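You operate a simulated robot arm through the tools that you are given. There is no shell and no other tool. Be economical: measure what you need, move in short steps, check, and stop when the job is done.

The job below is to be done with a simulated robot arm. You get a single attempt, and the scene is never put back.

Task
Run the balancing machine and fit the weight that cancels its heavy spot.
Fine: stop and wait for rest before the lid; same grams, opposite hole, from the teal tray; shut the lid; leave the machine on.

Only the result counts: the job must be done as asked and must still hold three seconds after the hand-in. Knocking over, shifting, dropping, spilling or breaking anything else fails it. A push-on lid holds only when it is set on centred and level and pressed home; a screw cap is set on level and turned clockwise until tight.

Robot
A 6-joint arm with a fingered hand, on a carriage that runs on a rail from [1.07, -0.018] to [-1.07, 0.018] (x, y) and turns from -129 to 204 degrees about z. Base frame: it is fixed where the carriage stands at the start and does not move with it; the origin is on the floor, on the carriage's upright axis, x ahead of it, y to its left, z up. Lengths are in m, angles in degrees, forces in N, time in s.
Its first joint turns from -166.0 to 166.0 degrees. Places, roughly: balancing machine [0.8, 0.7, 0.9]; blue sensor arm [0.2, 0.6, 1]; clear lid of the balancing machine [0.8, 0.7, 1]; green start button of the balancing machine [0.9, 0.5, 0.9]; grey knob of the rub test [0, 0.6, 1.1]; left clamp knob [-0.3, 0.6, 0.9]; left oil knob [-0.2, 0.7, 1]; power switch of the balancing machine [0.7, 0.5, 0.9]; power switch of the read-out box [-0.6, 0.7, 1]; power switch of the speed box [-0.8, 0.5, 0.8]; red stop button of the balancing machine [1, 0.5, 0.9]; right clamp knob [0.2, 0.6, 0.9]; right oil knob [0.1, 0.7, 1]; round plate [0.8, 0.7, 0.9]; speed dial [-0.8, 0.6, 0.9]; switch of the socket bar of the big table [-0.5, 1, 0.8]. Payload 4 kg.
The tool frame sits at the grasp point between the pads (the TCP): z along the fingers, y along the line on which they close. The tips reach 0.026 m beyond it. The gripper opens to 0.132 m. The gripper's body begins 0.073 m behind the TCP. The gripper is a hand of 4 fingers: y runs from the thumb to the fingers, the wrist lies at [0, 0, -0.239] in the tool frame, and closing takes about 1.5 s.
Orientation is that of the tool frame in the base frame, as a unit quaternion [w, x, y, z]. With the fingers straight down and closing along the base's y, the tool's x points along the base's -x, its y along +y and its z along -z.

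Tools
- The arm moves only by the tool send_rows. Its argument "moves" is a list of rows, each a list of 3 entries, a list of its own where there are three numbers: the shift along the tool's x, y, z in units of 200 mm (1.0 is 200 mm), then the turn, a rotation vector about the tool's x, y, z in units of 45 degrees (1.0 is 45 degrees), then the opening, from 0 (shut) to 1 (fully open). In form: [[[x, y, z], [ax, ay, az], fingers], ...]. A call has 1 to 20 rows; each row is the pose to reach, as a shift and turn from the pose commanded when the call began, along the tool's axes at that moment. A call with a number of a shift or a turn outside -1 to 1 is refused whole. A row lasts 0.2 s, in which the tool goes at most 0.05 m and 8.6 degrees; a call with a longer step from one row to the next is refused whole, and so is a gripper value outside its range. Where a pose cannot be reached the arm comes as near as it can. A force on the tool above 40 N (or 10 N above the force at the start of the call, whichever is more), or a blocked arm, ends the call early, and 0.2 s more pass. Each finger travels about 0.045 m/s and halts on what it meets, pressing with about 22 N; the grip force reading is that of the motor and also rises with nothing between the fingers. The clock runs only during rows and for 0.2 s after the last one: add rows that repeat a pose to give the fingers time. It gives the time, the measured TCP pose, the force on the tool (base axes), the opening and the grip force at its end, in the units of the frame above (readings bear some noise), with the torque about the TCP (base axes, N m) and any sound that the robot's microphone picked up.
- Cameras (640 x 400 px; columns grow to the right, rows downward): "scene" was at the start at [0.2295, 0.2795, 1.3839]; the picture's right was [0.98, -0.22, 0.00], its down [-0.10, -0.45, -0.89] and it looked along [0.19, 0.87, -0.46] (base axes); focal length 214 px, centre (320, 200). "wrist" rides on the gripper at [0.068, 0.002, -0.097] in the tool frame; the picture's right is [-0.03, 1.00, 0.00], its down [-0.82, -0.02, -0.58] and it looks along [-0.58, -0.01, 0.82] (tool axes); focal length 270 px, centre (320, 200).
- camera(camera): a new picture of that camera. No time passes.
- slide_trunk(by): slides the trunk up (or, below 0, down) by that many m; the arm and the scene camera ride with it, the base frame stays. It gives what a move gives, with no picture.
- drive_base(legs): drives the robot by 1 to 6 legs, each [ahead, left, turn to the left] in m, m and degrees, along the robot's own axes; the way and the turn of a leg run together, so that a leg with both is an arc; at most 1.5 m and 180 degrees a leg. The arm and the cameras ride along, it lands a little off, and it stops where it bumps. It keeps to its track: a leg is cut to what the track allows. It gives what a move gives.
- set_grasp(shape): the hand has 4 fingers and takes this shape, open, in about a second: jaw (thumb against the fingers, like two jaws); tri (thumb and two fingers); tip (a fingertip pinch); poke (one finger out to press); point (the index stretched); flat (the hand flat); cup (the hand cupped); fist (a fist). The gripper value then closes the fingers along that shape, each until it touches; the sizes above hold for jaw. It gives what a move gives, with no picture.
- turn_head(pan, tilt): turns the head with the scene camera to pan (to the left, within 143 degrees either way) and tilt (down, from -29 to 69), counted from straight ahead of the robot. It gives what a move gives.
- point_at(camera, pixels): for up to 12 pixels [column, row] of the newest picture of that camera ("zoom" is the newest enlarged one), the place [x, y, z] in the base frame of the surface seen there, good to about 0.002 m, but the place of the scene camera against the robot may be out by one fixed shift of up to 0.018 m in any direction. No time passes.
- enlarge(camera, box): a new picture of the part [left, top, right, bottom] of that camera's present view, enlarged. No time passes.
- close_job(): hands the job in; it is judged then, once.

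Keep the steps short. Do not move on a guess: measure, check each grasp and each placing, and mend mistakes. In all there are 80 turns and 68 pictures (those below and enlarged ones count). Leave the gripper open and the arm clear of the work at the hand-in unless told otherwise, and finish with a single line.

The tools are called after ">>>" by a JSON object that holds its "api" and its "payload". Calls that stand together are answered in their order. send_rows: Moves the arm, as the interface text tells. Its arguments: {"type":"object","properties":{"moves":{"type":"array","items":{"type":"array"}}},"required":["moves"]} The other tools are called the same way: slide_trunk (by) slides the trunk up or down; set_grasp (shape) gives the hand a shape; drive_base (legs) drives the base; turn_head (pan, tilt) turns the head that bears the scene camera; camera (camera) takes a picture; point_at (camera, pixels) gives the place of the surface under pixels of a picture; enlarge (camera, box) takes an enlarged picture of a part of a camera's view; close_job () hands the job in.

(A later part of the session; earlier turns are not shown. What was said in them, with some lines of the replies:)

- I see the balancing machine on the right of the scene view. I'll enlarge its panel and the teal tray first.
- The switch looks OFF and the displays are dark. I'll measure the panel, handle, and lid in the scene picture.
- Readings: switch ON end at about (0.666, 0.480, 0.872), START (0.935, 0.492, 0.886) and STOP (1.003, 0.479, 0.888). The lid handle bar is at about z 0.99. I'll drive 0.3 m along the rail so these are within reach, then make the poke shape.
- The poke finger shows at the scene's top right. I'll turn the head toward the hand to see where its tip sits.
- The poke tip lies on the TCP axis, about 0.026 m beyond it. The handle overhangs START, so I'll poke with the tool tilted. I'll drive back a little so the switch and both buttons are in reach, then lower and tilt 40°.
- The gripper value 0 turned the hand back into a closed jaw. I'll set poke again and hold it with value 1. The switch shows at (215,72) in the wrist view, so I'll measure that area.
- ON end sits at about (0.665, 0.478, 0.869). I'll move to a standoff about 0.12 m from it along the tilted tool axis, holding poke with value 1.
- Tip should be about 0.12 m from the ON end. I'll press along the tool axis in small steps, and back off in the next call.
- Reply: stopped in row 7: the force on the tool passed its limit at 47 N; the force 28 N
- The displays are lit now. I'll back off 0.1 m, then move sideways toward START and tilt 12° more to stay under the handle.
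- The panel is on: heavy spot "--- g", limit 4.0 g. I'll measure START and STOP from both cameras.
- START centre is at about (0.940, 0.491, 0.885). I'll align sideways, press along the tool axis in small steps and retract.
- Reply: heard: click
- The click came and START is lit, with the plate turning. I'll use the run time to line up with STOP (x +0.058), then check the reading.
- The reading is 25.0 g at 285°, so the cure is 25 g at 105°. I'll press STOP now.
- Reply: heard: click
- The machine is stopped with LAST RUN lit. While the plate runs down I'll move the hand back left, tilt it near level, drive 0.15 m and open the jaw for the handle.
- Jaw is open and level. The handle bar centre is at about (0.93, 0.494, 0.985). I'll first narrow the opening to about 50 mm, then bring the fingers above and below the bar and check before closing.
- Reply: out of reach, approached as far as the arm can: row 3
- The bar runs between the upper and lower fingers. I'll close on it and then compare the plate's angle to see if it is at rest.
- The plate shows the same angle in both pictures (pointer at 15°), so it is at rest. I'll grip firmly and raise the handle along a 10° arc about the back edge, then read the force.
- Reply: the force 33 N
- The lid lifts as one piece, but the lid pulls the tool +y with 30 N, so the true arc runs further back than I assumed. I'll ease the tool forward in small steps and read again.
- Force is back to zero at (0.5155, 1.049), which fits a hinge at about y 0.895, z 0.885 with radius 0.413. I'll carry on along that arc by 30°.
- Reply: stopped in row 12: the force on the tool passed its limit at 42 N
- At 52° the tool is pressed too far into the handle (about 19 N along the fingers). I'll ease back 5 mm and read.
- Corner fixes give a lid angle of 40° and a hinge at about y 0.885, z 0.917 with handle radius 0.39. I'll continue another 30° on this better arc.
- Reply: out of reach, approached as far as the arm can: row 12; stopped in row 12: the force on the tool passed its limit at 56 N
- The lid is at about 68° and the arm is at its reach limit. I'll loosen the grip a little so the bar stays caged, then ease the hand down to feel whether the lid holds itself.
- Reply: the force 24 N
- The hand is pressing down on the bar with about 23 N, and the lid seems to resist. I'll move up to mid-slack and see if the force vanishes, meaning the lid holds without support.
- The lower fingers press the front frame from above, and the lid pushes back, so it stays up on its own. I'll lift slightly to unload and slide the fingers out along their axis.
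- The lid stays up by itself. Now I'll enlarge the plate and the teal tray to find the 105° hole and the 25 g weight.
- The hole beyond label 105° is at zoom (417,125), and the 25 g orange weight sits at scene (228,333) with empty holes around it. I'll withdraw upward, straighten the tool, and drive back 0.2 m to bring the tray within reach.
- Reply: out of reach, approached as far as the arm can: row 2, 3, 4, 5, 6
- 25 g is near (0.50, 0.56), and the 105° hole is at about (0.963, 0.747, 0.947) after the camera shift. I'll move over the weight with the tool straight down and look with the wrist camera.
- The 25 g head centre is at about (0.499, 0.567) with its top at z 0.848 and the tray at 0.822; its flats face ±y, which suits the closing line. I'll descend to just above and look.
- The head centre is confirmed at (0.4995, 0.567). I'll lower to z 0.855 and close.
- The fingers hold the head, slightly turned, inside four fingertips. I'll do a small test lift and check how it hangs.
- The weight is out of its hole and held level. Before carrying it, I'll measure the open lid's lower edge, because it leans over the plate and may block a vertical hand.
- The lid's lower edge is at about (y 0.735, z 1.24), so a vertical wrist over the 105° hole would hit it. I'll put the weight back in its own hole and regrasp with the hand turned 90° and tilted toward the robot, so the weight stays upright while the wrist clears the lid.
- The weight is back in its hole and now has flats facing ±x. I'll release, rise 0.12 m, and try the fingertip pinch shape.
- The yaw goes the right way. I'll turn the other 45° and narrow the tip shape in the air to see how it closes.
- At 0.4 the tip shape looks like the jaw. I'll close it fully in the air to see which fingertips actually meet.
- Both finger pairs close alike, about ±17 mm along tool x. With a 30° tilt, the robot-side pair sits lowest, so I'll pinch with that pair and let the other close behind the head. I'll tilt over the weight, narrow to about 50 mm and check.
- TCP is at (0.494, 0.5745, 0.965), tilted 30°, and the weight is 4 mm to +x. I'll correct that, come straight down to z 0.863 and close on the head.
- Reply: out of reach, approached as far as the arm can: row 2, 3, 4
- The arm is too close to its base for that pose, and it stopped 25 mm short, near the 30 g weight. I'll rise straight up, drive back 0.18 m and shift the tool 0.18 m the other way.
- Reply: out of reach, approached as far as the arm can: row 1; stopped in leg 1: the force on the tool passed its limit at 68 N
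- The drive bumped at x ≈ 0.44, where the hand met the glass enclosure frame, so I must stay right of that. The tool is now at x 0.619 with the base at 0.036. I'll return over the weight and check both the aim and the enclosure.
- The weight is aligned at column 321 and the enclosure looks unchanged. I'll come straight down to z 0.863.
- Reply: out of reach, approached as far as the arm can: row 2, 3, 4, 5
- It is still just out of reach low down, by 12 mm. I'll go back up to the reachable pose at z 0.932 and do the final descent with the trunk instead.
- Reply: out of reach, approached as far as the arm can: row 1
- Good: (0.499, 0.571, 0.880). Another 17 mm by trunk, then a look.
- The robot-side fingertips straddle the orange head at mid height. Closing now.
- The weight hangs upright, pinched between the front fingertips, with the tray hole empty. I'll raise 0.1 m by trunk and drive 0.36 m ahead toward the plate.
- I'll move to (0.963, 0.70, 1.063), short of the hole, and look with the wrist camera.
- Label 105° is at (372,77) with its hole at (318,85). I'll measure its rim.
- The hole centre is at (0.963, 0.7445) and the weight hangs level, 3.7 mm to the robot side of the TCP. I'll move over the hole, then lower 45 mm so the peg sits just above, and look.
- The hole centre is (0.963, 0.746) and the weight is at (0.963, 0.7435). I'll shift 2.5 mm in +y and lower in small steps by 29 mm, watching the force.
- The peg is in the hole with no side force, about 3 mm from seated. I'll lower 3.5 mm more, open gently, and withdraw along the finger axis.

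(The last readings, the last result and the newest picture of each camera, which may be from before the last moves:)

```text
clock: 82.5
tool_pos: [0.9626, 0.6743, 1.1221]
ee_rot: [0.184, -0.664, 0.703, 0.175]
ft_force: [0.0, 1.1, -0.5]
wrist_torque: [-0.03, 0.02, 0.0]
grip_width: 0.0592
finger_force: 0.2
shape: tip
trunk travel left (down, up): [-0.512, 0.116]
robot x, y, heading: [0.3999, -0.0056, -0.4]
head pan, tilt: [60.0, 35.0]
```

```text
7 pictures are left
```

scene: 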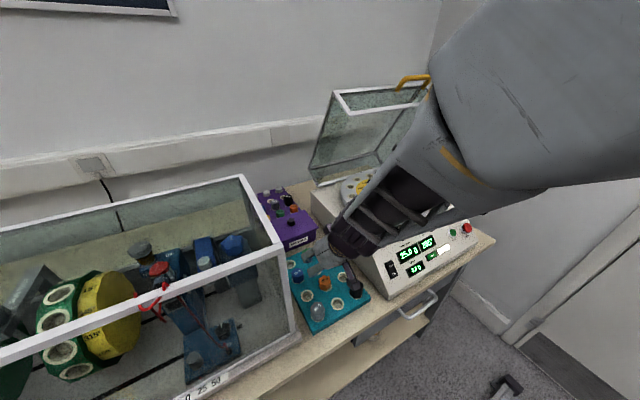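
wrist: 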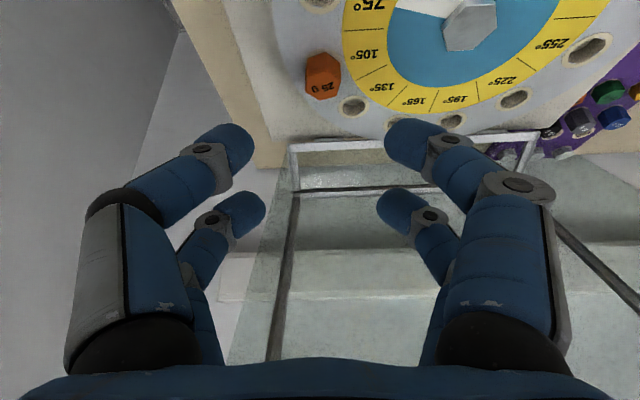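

The 25 g weight sits in the 105° hole. Now for the lid: I'll back off and start turning the hand back to the handle grip.

>>> {"api": "point_at", "payload": {"camera": "wrist", "pixels": [[323, 72], [323, 85], [316, 92], [300, 95], [330, 60]]}}

>>> {"api": "send_rows", "payload": {"moves": [[[0.072, -0.041, -0.156], [-0.0355, -0.0295, 0.1595], 0.45], [[0.145, -0.081, -0.312], [-0.071, -0.059, 0.319], 0.45], [[0.217, -0.122, -0.467], [-0.1065, -0.0885, 0.4785], 0.45], [[0.289, -0.163, -0.623], [-0.142, -0.118, 0.638], 0.45], [[0.362, -0.203, -0.779], [-0.1775, -0.1475, 0.7975], 0.45], [[0.434, -0.244, -0.935], [-0.213, -0.177, 0.957], 0.45]]}}

>>> {"api": "send_rows", "payload": {"moves": [[[0, 0, 0], [-0.0355, -0.0295, 0.1595], 0.45], [[0, 0, 0], [-0.071, -0.059, 0.319], 0.45], [[0, 0, 0], [-0.1065, -0.0885, 0.4785], 0.45], [[0, 0, 0], [-0.142, -0.118, 0.638], 0.45], [[0, 0, 0], [-0.1775, -0.1475, 0.7975], 0.45], [[0, 0, 0], [-0.213, -0.177, 0.957], 0.45], [[0, 0, 0], [-0.213, -0.177, 0.957], 0.45]]}}

```text
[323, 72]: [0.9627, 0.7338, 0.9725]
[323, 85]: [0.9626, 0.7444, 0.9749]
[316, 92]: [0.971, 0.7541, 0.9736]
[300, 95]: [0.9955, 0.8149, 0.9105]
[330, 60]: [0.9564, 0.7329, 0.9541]
```

```text
clock: 83.9
tool_pos: [1.0003, 0.5046, 1.2377]
ee_rot: [0.097, -0.359, 0.866, 0.333]
ft_force: [0.8, 0.3, 0.0]
wrist_torque: [-0.02, 0.01, 0.0]
grip_width: 0.0588
finger_force: 0.1
shape: tip
trunk travel left (down, up): [-0.512, 0.116]
robot x, y, heading: [0.4009, -0.0089, -0.7]
head pan, tilt: [60.0, 35.0]
```

```text
clock: 85.5
tool_pos: [1.0007, 0.5041, 1.2396]
ee_rot: [-0.002, 0.0, 0.899, 0.438]
ft_force: [-0.7, -0.6, 0.3]
wrist_torque: [-0.03, 0.0, -0.01]
grip_width: 0.0588
finger_force: 0.0
shape: tip
trunk travel left (down, up): [-0.512, 0.116]
robot x, y, heading: [0.3961, -0.0068, -0.7]
head pan, tilt: [60.0, 35.0]
```

The head top is at z 0.974, so it is seated. The hand is in handle orientation (52° tilt). I'll drive back 0.07 m, lower the trunk to its old height, and look at the handle.

>>> {"api": "drive_base", "payload": {"legs": [[-0.07, 0, 0]]}}

>>> {"api": "slide_trunk", "payload": {"by": -0.133}}

>>> {"api": "camera", "payload": {"camera": "scene"}}

```text
clock: 86.5
tool_pos: [0.9311, 0.5058, 1.2394]
ee_rot: [-0.001, -0.001, 0.899, 0.437]
ft_force: [0.2, -1.4, -0.1]
wrist_torque: [-0.03, -0.02, 0.0]
grip_width: 0.0591
finger_force: 0.1
shape: tip
trunk travel left (down, up): [-0.512, 0.116]
robot x, y, heading: [0.3282, -0.0032, -0.4]
head pan, tilt: [60.0, 35.0]
```

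```text
clock: 88.1
tool_pos: [0.9307, 0.5054, 1.1063]
ee_rot: [-0.001, -0.001, 0.899, 0.437]
ft_force: [0.0, 0.0, 0.1]
wrist_torque: [0.03, 0.0, 0.0]
grip_width: 0.0588
finger_force: 0.0
shape: tip
trunk travel left (down, up): [-0.379, 0.249]
robot x, y, heading: [0.3297, -0.0043, -0.4]
head pan, tilt: [60.0, 35.0]
```

```text
6 pictures are left
```

scene: 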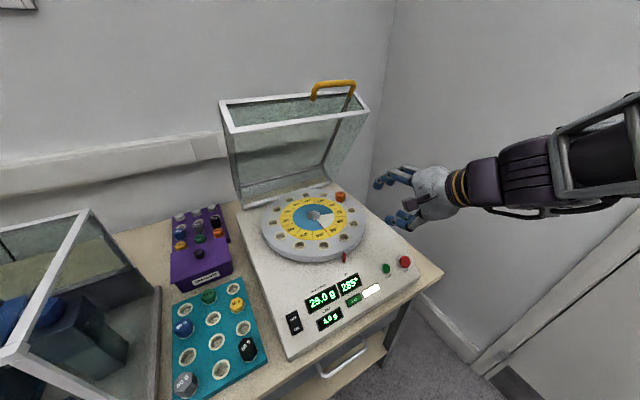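

Everything is in place. I'll measure the handle bar around (333,83) and the lid corners.

>>> {"api": "point_at", "payload": {"camera": "scene", "pixels": [[333, 83], [325, 84], [342, 82], [312, 97], [313, 90], [352, 84], [222, 104], [237, 129], [366, 106], [345, 97]]}}

```text
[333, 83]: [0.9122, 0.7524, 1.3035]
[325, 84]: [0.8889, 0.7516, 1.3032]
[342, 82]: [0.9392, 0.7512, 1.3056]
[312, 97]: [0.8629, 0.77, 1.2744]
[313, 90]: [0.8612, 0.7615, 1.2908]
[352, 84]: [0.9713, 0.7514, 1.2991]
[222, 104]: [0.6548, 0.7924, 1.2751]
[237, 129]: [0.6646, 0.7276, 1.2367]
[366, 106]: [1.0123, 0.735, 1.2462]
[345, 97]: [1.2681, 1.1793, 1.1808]
```

The bar centre is at about (y 0.759, z 1.300) with the lid at 60°. I'll climb to a standoff 80 mm from the bar along the finger axis, then go in around it.

>>> {"api": "send_rows", "payload": {"moves": [[[0, 0.2, 0], [0, 0, 0], 0.45], [[0, 0.4, 0], [0, 0, 0], 0.45], [[0, 0.6, 0], [0, 0, 0], 0.45], [[0, 0.8, 0], [0, 0, 0], 0.45], [[0, 1.0, 0], [0, 0, 0], 0.45]]}}

>>> {"api": "send_rows", "payload": {"moves": [[[0, 0.2, 0], [0, 0, 0], 0.45], [[0, 0.4, 0], [0, 0, 0], 0.45], [[0, 0.54, 0], [0, 0, 0], 0.45], [[0, 0.54, 0.1], [0, 0, 0], 0.45], [[0, 0.54, 0.2], [0, 0, 0], 0.45], [[0, 0.54, 0.3], [0, 0, 0], 0.45], [[0, 0.54, 0.37], [0, 0, 0], 0.45]]}}

>>> {"api": "camera", "payload": {"camera": "wrist"}}

```text
clock: 89.3
tool_pos: [0.9289, 0.627, 1.2659]
ee_rot: [-0.001, -0.001, 0.899, 0.438]
ft_force: [-0.4, 0.2, 0.4]
wrist_torque: [-0.01, -0.02, 0.06]
grip_width: 0.0592
finger_force: 0.0
shape: tip
trunk travel left (down, up): [-0.379, 0.249]
robot x, y, heading: [0.3266, -0.0071, -0.2]
head pan, tilt: [60.0, 35.0]
```

```text
clock: 90.9
tool_pos: [0.9289, 0.7557, 1.3035]
ee_rot: [-0.001, -0.001, 0.899, 0.438]
ft_force: [-0.6, 0.1, -0.4]
wrist_torque: [-0.02, 0.01, -0.01]
grip_width: 0.0591
finger_force: 0.2
shape: tip
trunk travel left (down, up): [-0.379, 0.249]
robot x, y, heading: [0.3321, -0.0084, -0.4]
head pan, tilt: [60.0, 35.0]
```

```text
5 pictures are left
```

wrist: 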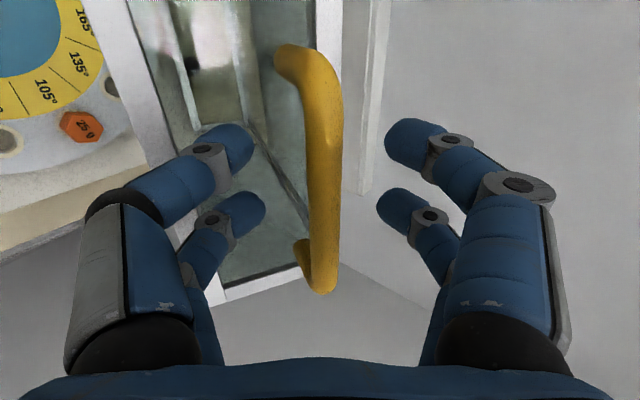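

The bar is centred between the fingers. I'll close loosely around it and draw the lid down from 60° to 40° along the path that measured free on the way up.

>>> {"api": "send_rows", "payload": {"moves": [[[0, 0, 0], [0, 0, 0], 0.1], [[0, 0, 0], [0, 0, 0], 0.1], [[0, 0, 0], [0, 0, 0], 0.1], [[0, 0, 0], [0, 0, 0], 0.08], [[0, 0, 0], [0, 0, 0], 0.08], [[0, 0, 0], [0, 0, 0], 0.08], [[0, -0.117, -0.053], [-0.047, 0, 0], 0.08], [[0, -0.236, -0.099], [-0.093, 0, 0], 0.08], [[0, -0.353, -0.137], [-0.14, 0, 0], 0.08], [[0, -0.475, -0.167], [-0.187, 0, 0], 0.08], [[0, -0.598, -0.189], [-0.233, 0, 0], 0.08], [[0, -0.72, -0.203], [-0.28, 0, 0], 0.08]]}}

```text
clock: 93.5
tool_pos: [0.9296, 0.6302, 1.2152]
ee_rot: [-0.001, 0.0, 0.845, 0.534]
ft_force: [-0.5, -3.2, 2.9]
wrist_torque: [-0.01, 0.02, -0.03]
grip_width: 0.0107
finger_force: 0.0
shape: tip
trunk travel left (down, up): [-0.379, 0.249]
robot x, y, heading: [0.3247, -0.007, -0.5]
head pan, tilt: [60.0, 35.0]
```

Forces are small (about 4 N). I'll continue from 40° down to about 10° and then look.

>>> {"api": "send_rows", "payload": {"moves": [[[0, -0.133, -0.052], [-0.046, 0, 0], 0.08], [[0, -0.27, -0.096], [-0.091, 0, 0], 0.08], [[0, -0.41, -0.13], [-0.137, 0, 0], 0.08], [[0, -0.551, -0.154], [-0.183, 0, 0], 0.08], [[0, -0.694, -0.166], [-0.229, 0, 0], 0.08], [[0, -0.838, -0.169], [-0.274, 0, 0], 0.08], [[0, -0.985, -0.161], [-0.32, 0, 0], 0.08]]}}

>>> {"api": "camera", "payload": {"camera": "scene"}}

```text
clock: 95.1
tool_pos: [0.93, 0.5146, 1.052]
ee_rot: [-0.001, 0.0, 0.771, 0.636]
ft_force: [-0.3, 1.5, -2.0]
wrist_torque: [0.02, -0.03, -0.07]
grip_width: 0.0111
finger_force: 0.1
shape: tip
trunk travel left (down, up): [-0.379, 0.249]
robot x, y, heading: [0.329, -0.0051, -0.1]
head pan, tilt: [60.0, 35.0]
```

```text
4 pictures are left
```

scene: 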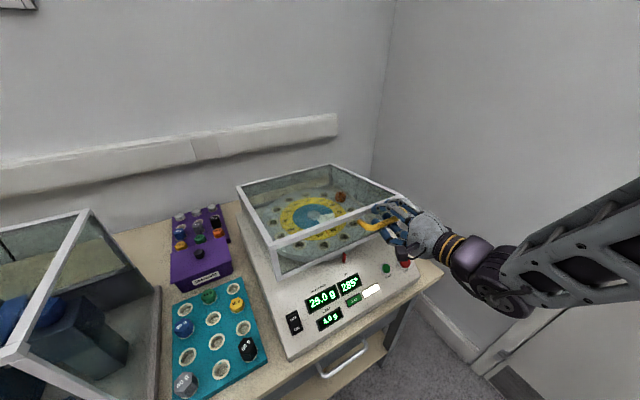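

The lid is nearly down (about 10°). I'll bring it the last bit slowly and press lightly.

>>> {"api": "send_rows", "payload": {"moves": [[[0, -0.057, -0.004], [-0.018, 0, 0], 0.08], [[0, -0.114, -0.008], [-0.037, 0, 0], 0.08], [[0, -0.173, -0.014], [-0.055, 0, 0], 0.08], [[0, -0.233, -0.021], [-0.073, 0, 0], 0.08], [[0, -0.29, -0.03], [-0.092, 0, 0], 0.08], [[0, -0.33, -0.036], [-0.11, 0, 0], 0.08], [[0, -0.349, -0.039], [-0.11, 0, 0], 0.08], [[0, -0.369, -0.039], [-0.11, 0, 0], 0.08], [[0, -0.385, -0.039], [-0.11, 0, 0], 0.08]]}}

```text
clock: 97.1
tool_pos: [0.9304, 0.4973, 0.9751]
ee_rot: [-0.001, -0.001, 0.744, 0.668]
ft_force: [-0.1, 0.2, 0.0]
wrist_torque: [-0.02, 0.01, 0.03]
grip_width: 0.0109
finger_force: 0.0
shape: tip
trunk travel left (down, up): [-0.379, 0.249]
robot x, y, heading: [0.327, -0.0081, -0.5]
head pan, tilt: [60.0, 35.0]
```

There is no force at z 0.975. I'll look closely to see whether the lid is truly down.

>>> {"api": "enlarge", "payload": {"camera": "scene", "box": [225, 150, 445, 330]}}

>>> {"api": "point_at", "payload": {"camera": "zoom", "pixels": [[40, 100], [140, 262], [146, 330], [300, 215], [420, 185], [460, 170], [490, 150], [380, 195]]}}

```text
2.22 times, centred on (335, 240) of scene
```

zoom: 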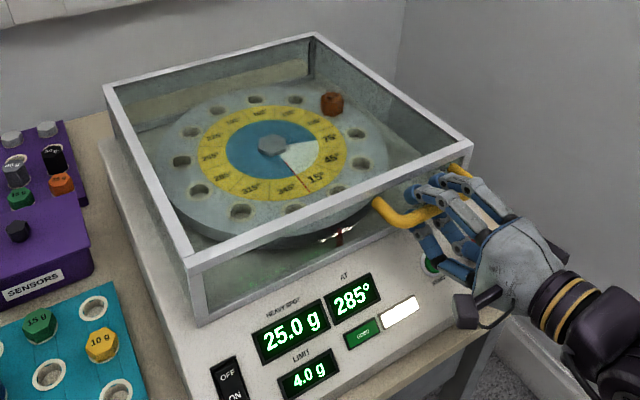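

```text
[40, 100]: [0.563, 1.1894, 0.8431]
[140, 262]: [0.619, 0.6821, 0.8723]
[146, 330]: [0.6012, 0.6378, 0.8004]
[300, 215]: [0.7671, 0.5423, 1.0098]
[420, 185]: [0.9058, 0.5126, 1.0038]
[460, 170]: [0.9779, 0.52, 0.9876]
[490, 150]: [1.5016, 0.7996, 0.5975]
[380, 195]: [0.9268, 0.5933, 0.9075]
```

>>> {"api": "point_at", "payload": {"camera": "zoom", "pixels": [[187, 262], [470, 142], [107, 88], [203, 322], [400, 217], [385, 207], [312, 37], [330, 205]]}}

```text
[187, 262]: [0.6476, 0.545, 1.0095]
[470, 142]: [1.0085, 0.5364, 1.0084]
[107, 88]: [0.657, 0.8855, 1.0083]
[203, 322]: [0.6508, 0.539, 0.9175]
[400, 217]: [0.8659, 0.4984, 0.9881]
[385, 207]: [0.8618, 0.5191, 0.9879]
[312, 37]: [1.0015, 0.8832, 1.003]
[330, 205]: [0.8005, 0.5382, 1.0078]
```

The lid is level and shut: front corners at z 1.009 and back at 1.008. I'll open the fingers and withdraw straight back.

>>> {"api": "send_rows", "payload": {"moves": [[[0, 0, 0], [0, 0, 0], 0.2], [[0, 0, 0], [0, 0, 0], 0.38], [[0, 0, 0], [0, 0, 0], 0.38], [[0, 0, 0], [0, 0, 0], 0.38], [[0, 0.03, 0], [0, 0, 0], 0.38], [[0, 0.03, -0.1], [0, 0, 0], 0.38], [[0, 0.03, -0.25], [0, 0, 0], 0.38], [[0, 0.03, -0.4], [0, 0, 0], 0.38], [[0, 0.03, -0.55], [0, 0, 0], 0.38], [[0, 0.15, -0.65], [0, 0, 0], 0.6], [[0, 0.3, -0.65], [0, 0, 0], 0.8], [[0, 0.5, -0.65], [0, 0, 0], 1], [[0, 0.7, -0.65], [0, 0, 0], 1], [[0, 0.7, -0.65], [0, 0, 0], 1]]}}

>>> {"api": "camera", "payload": {"camera": "scene"}}

```text
clock: 100.1
tool_pos: [0.9315, 0.3833, 1.1301]
ee_rot: [-0.001, 0.0, 0.743, 0.669]
ft_force: [-0.3, -0.4, 0.1]
wrist_torque: [0.02, 0.0, 0.0]
grip_width: 0.132
finger_force: 0.0
shape: tip
out of reach, approached as far as the arm can: row 8, 9
trunk travel left (down, up): [-0.379, 0.249]
robot x, y, heading: [0.331, -0.0067, -0.5]
head pan, tilt: [60.0, 35.0]
```

```text
2 pictures are left
```

scene: 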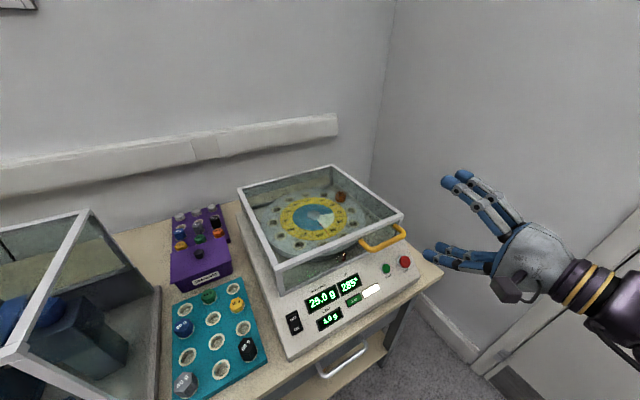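

The lid is shut, the displays are lit, the weight is in the 105° hole, and the arm is clear with the gripper open. Handing in.

>>> {"api": "close_job", "payload": {}}

```text
The job is handed in.
```

The machine read 25.0 g at 285°, so I stopped it, waited for rest and fitted the 25 g weight from the teal tray at 105°; the lid is shut and the machine on, but I did no check run, and the hand once bumped the glass enclosure at 68 N with no visible change.
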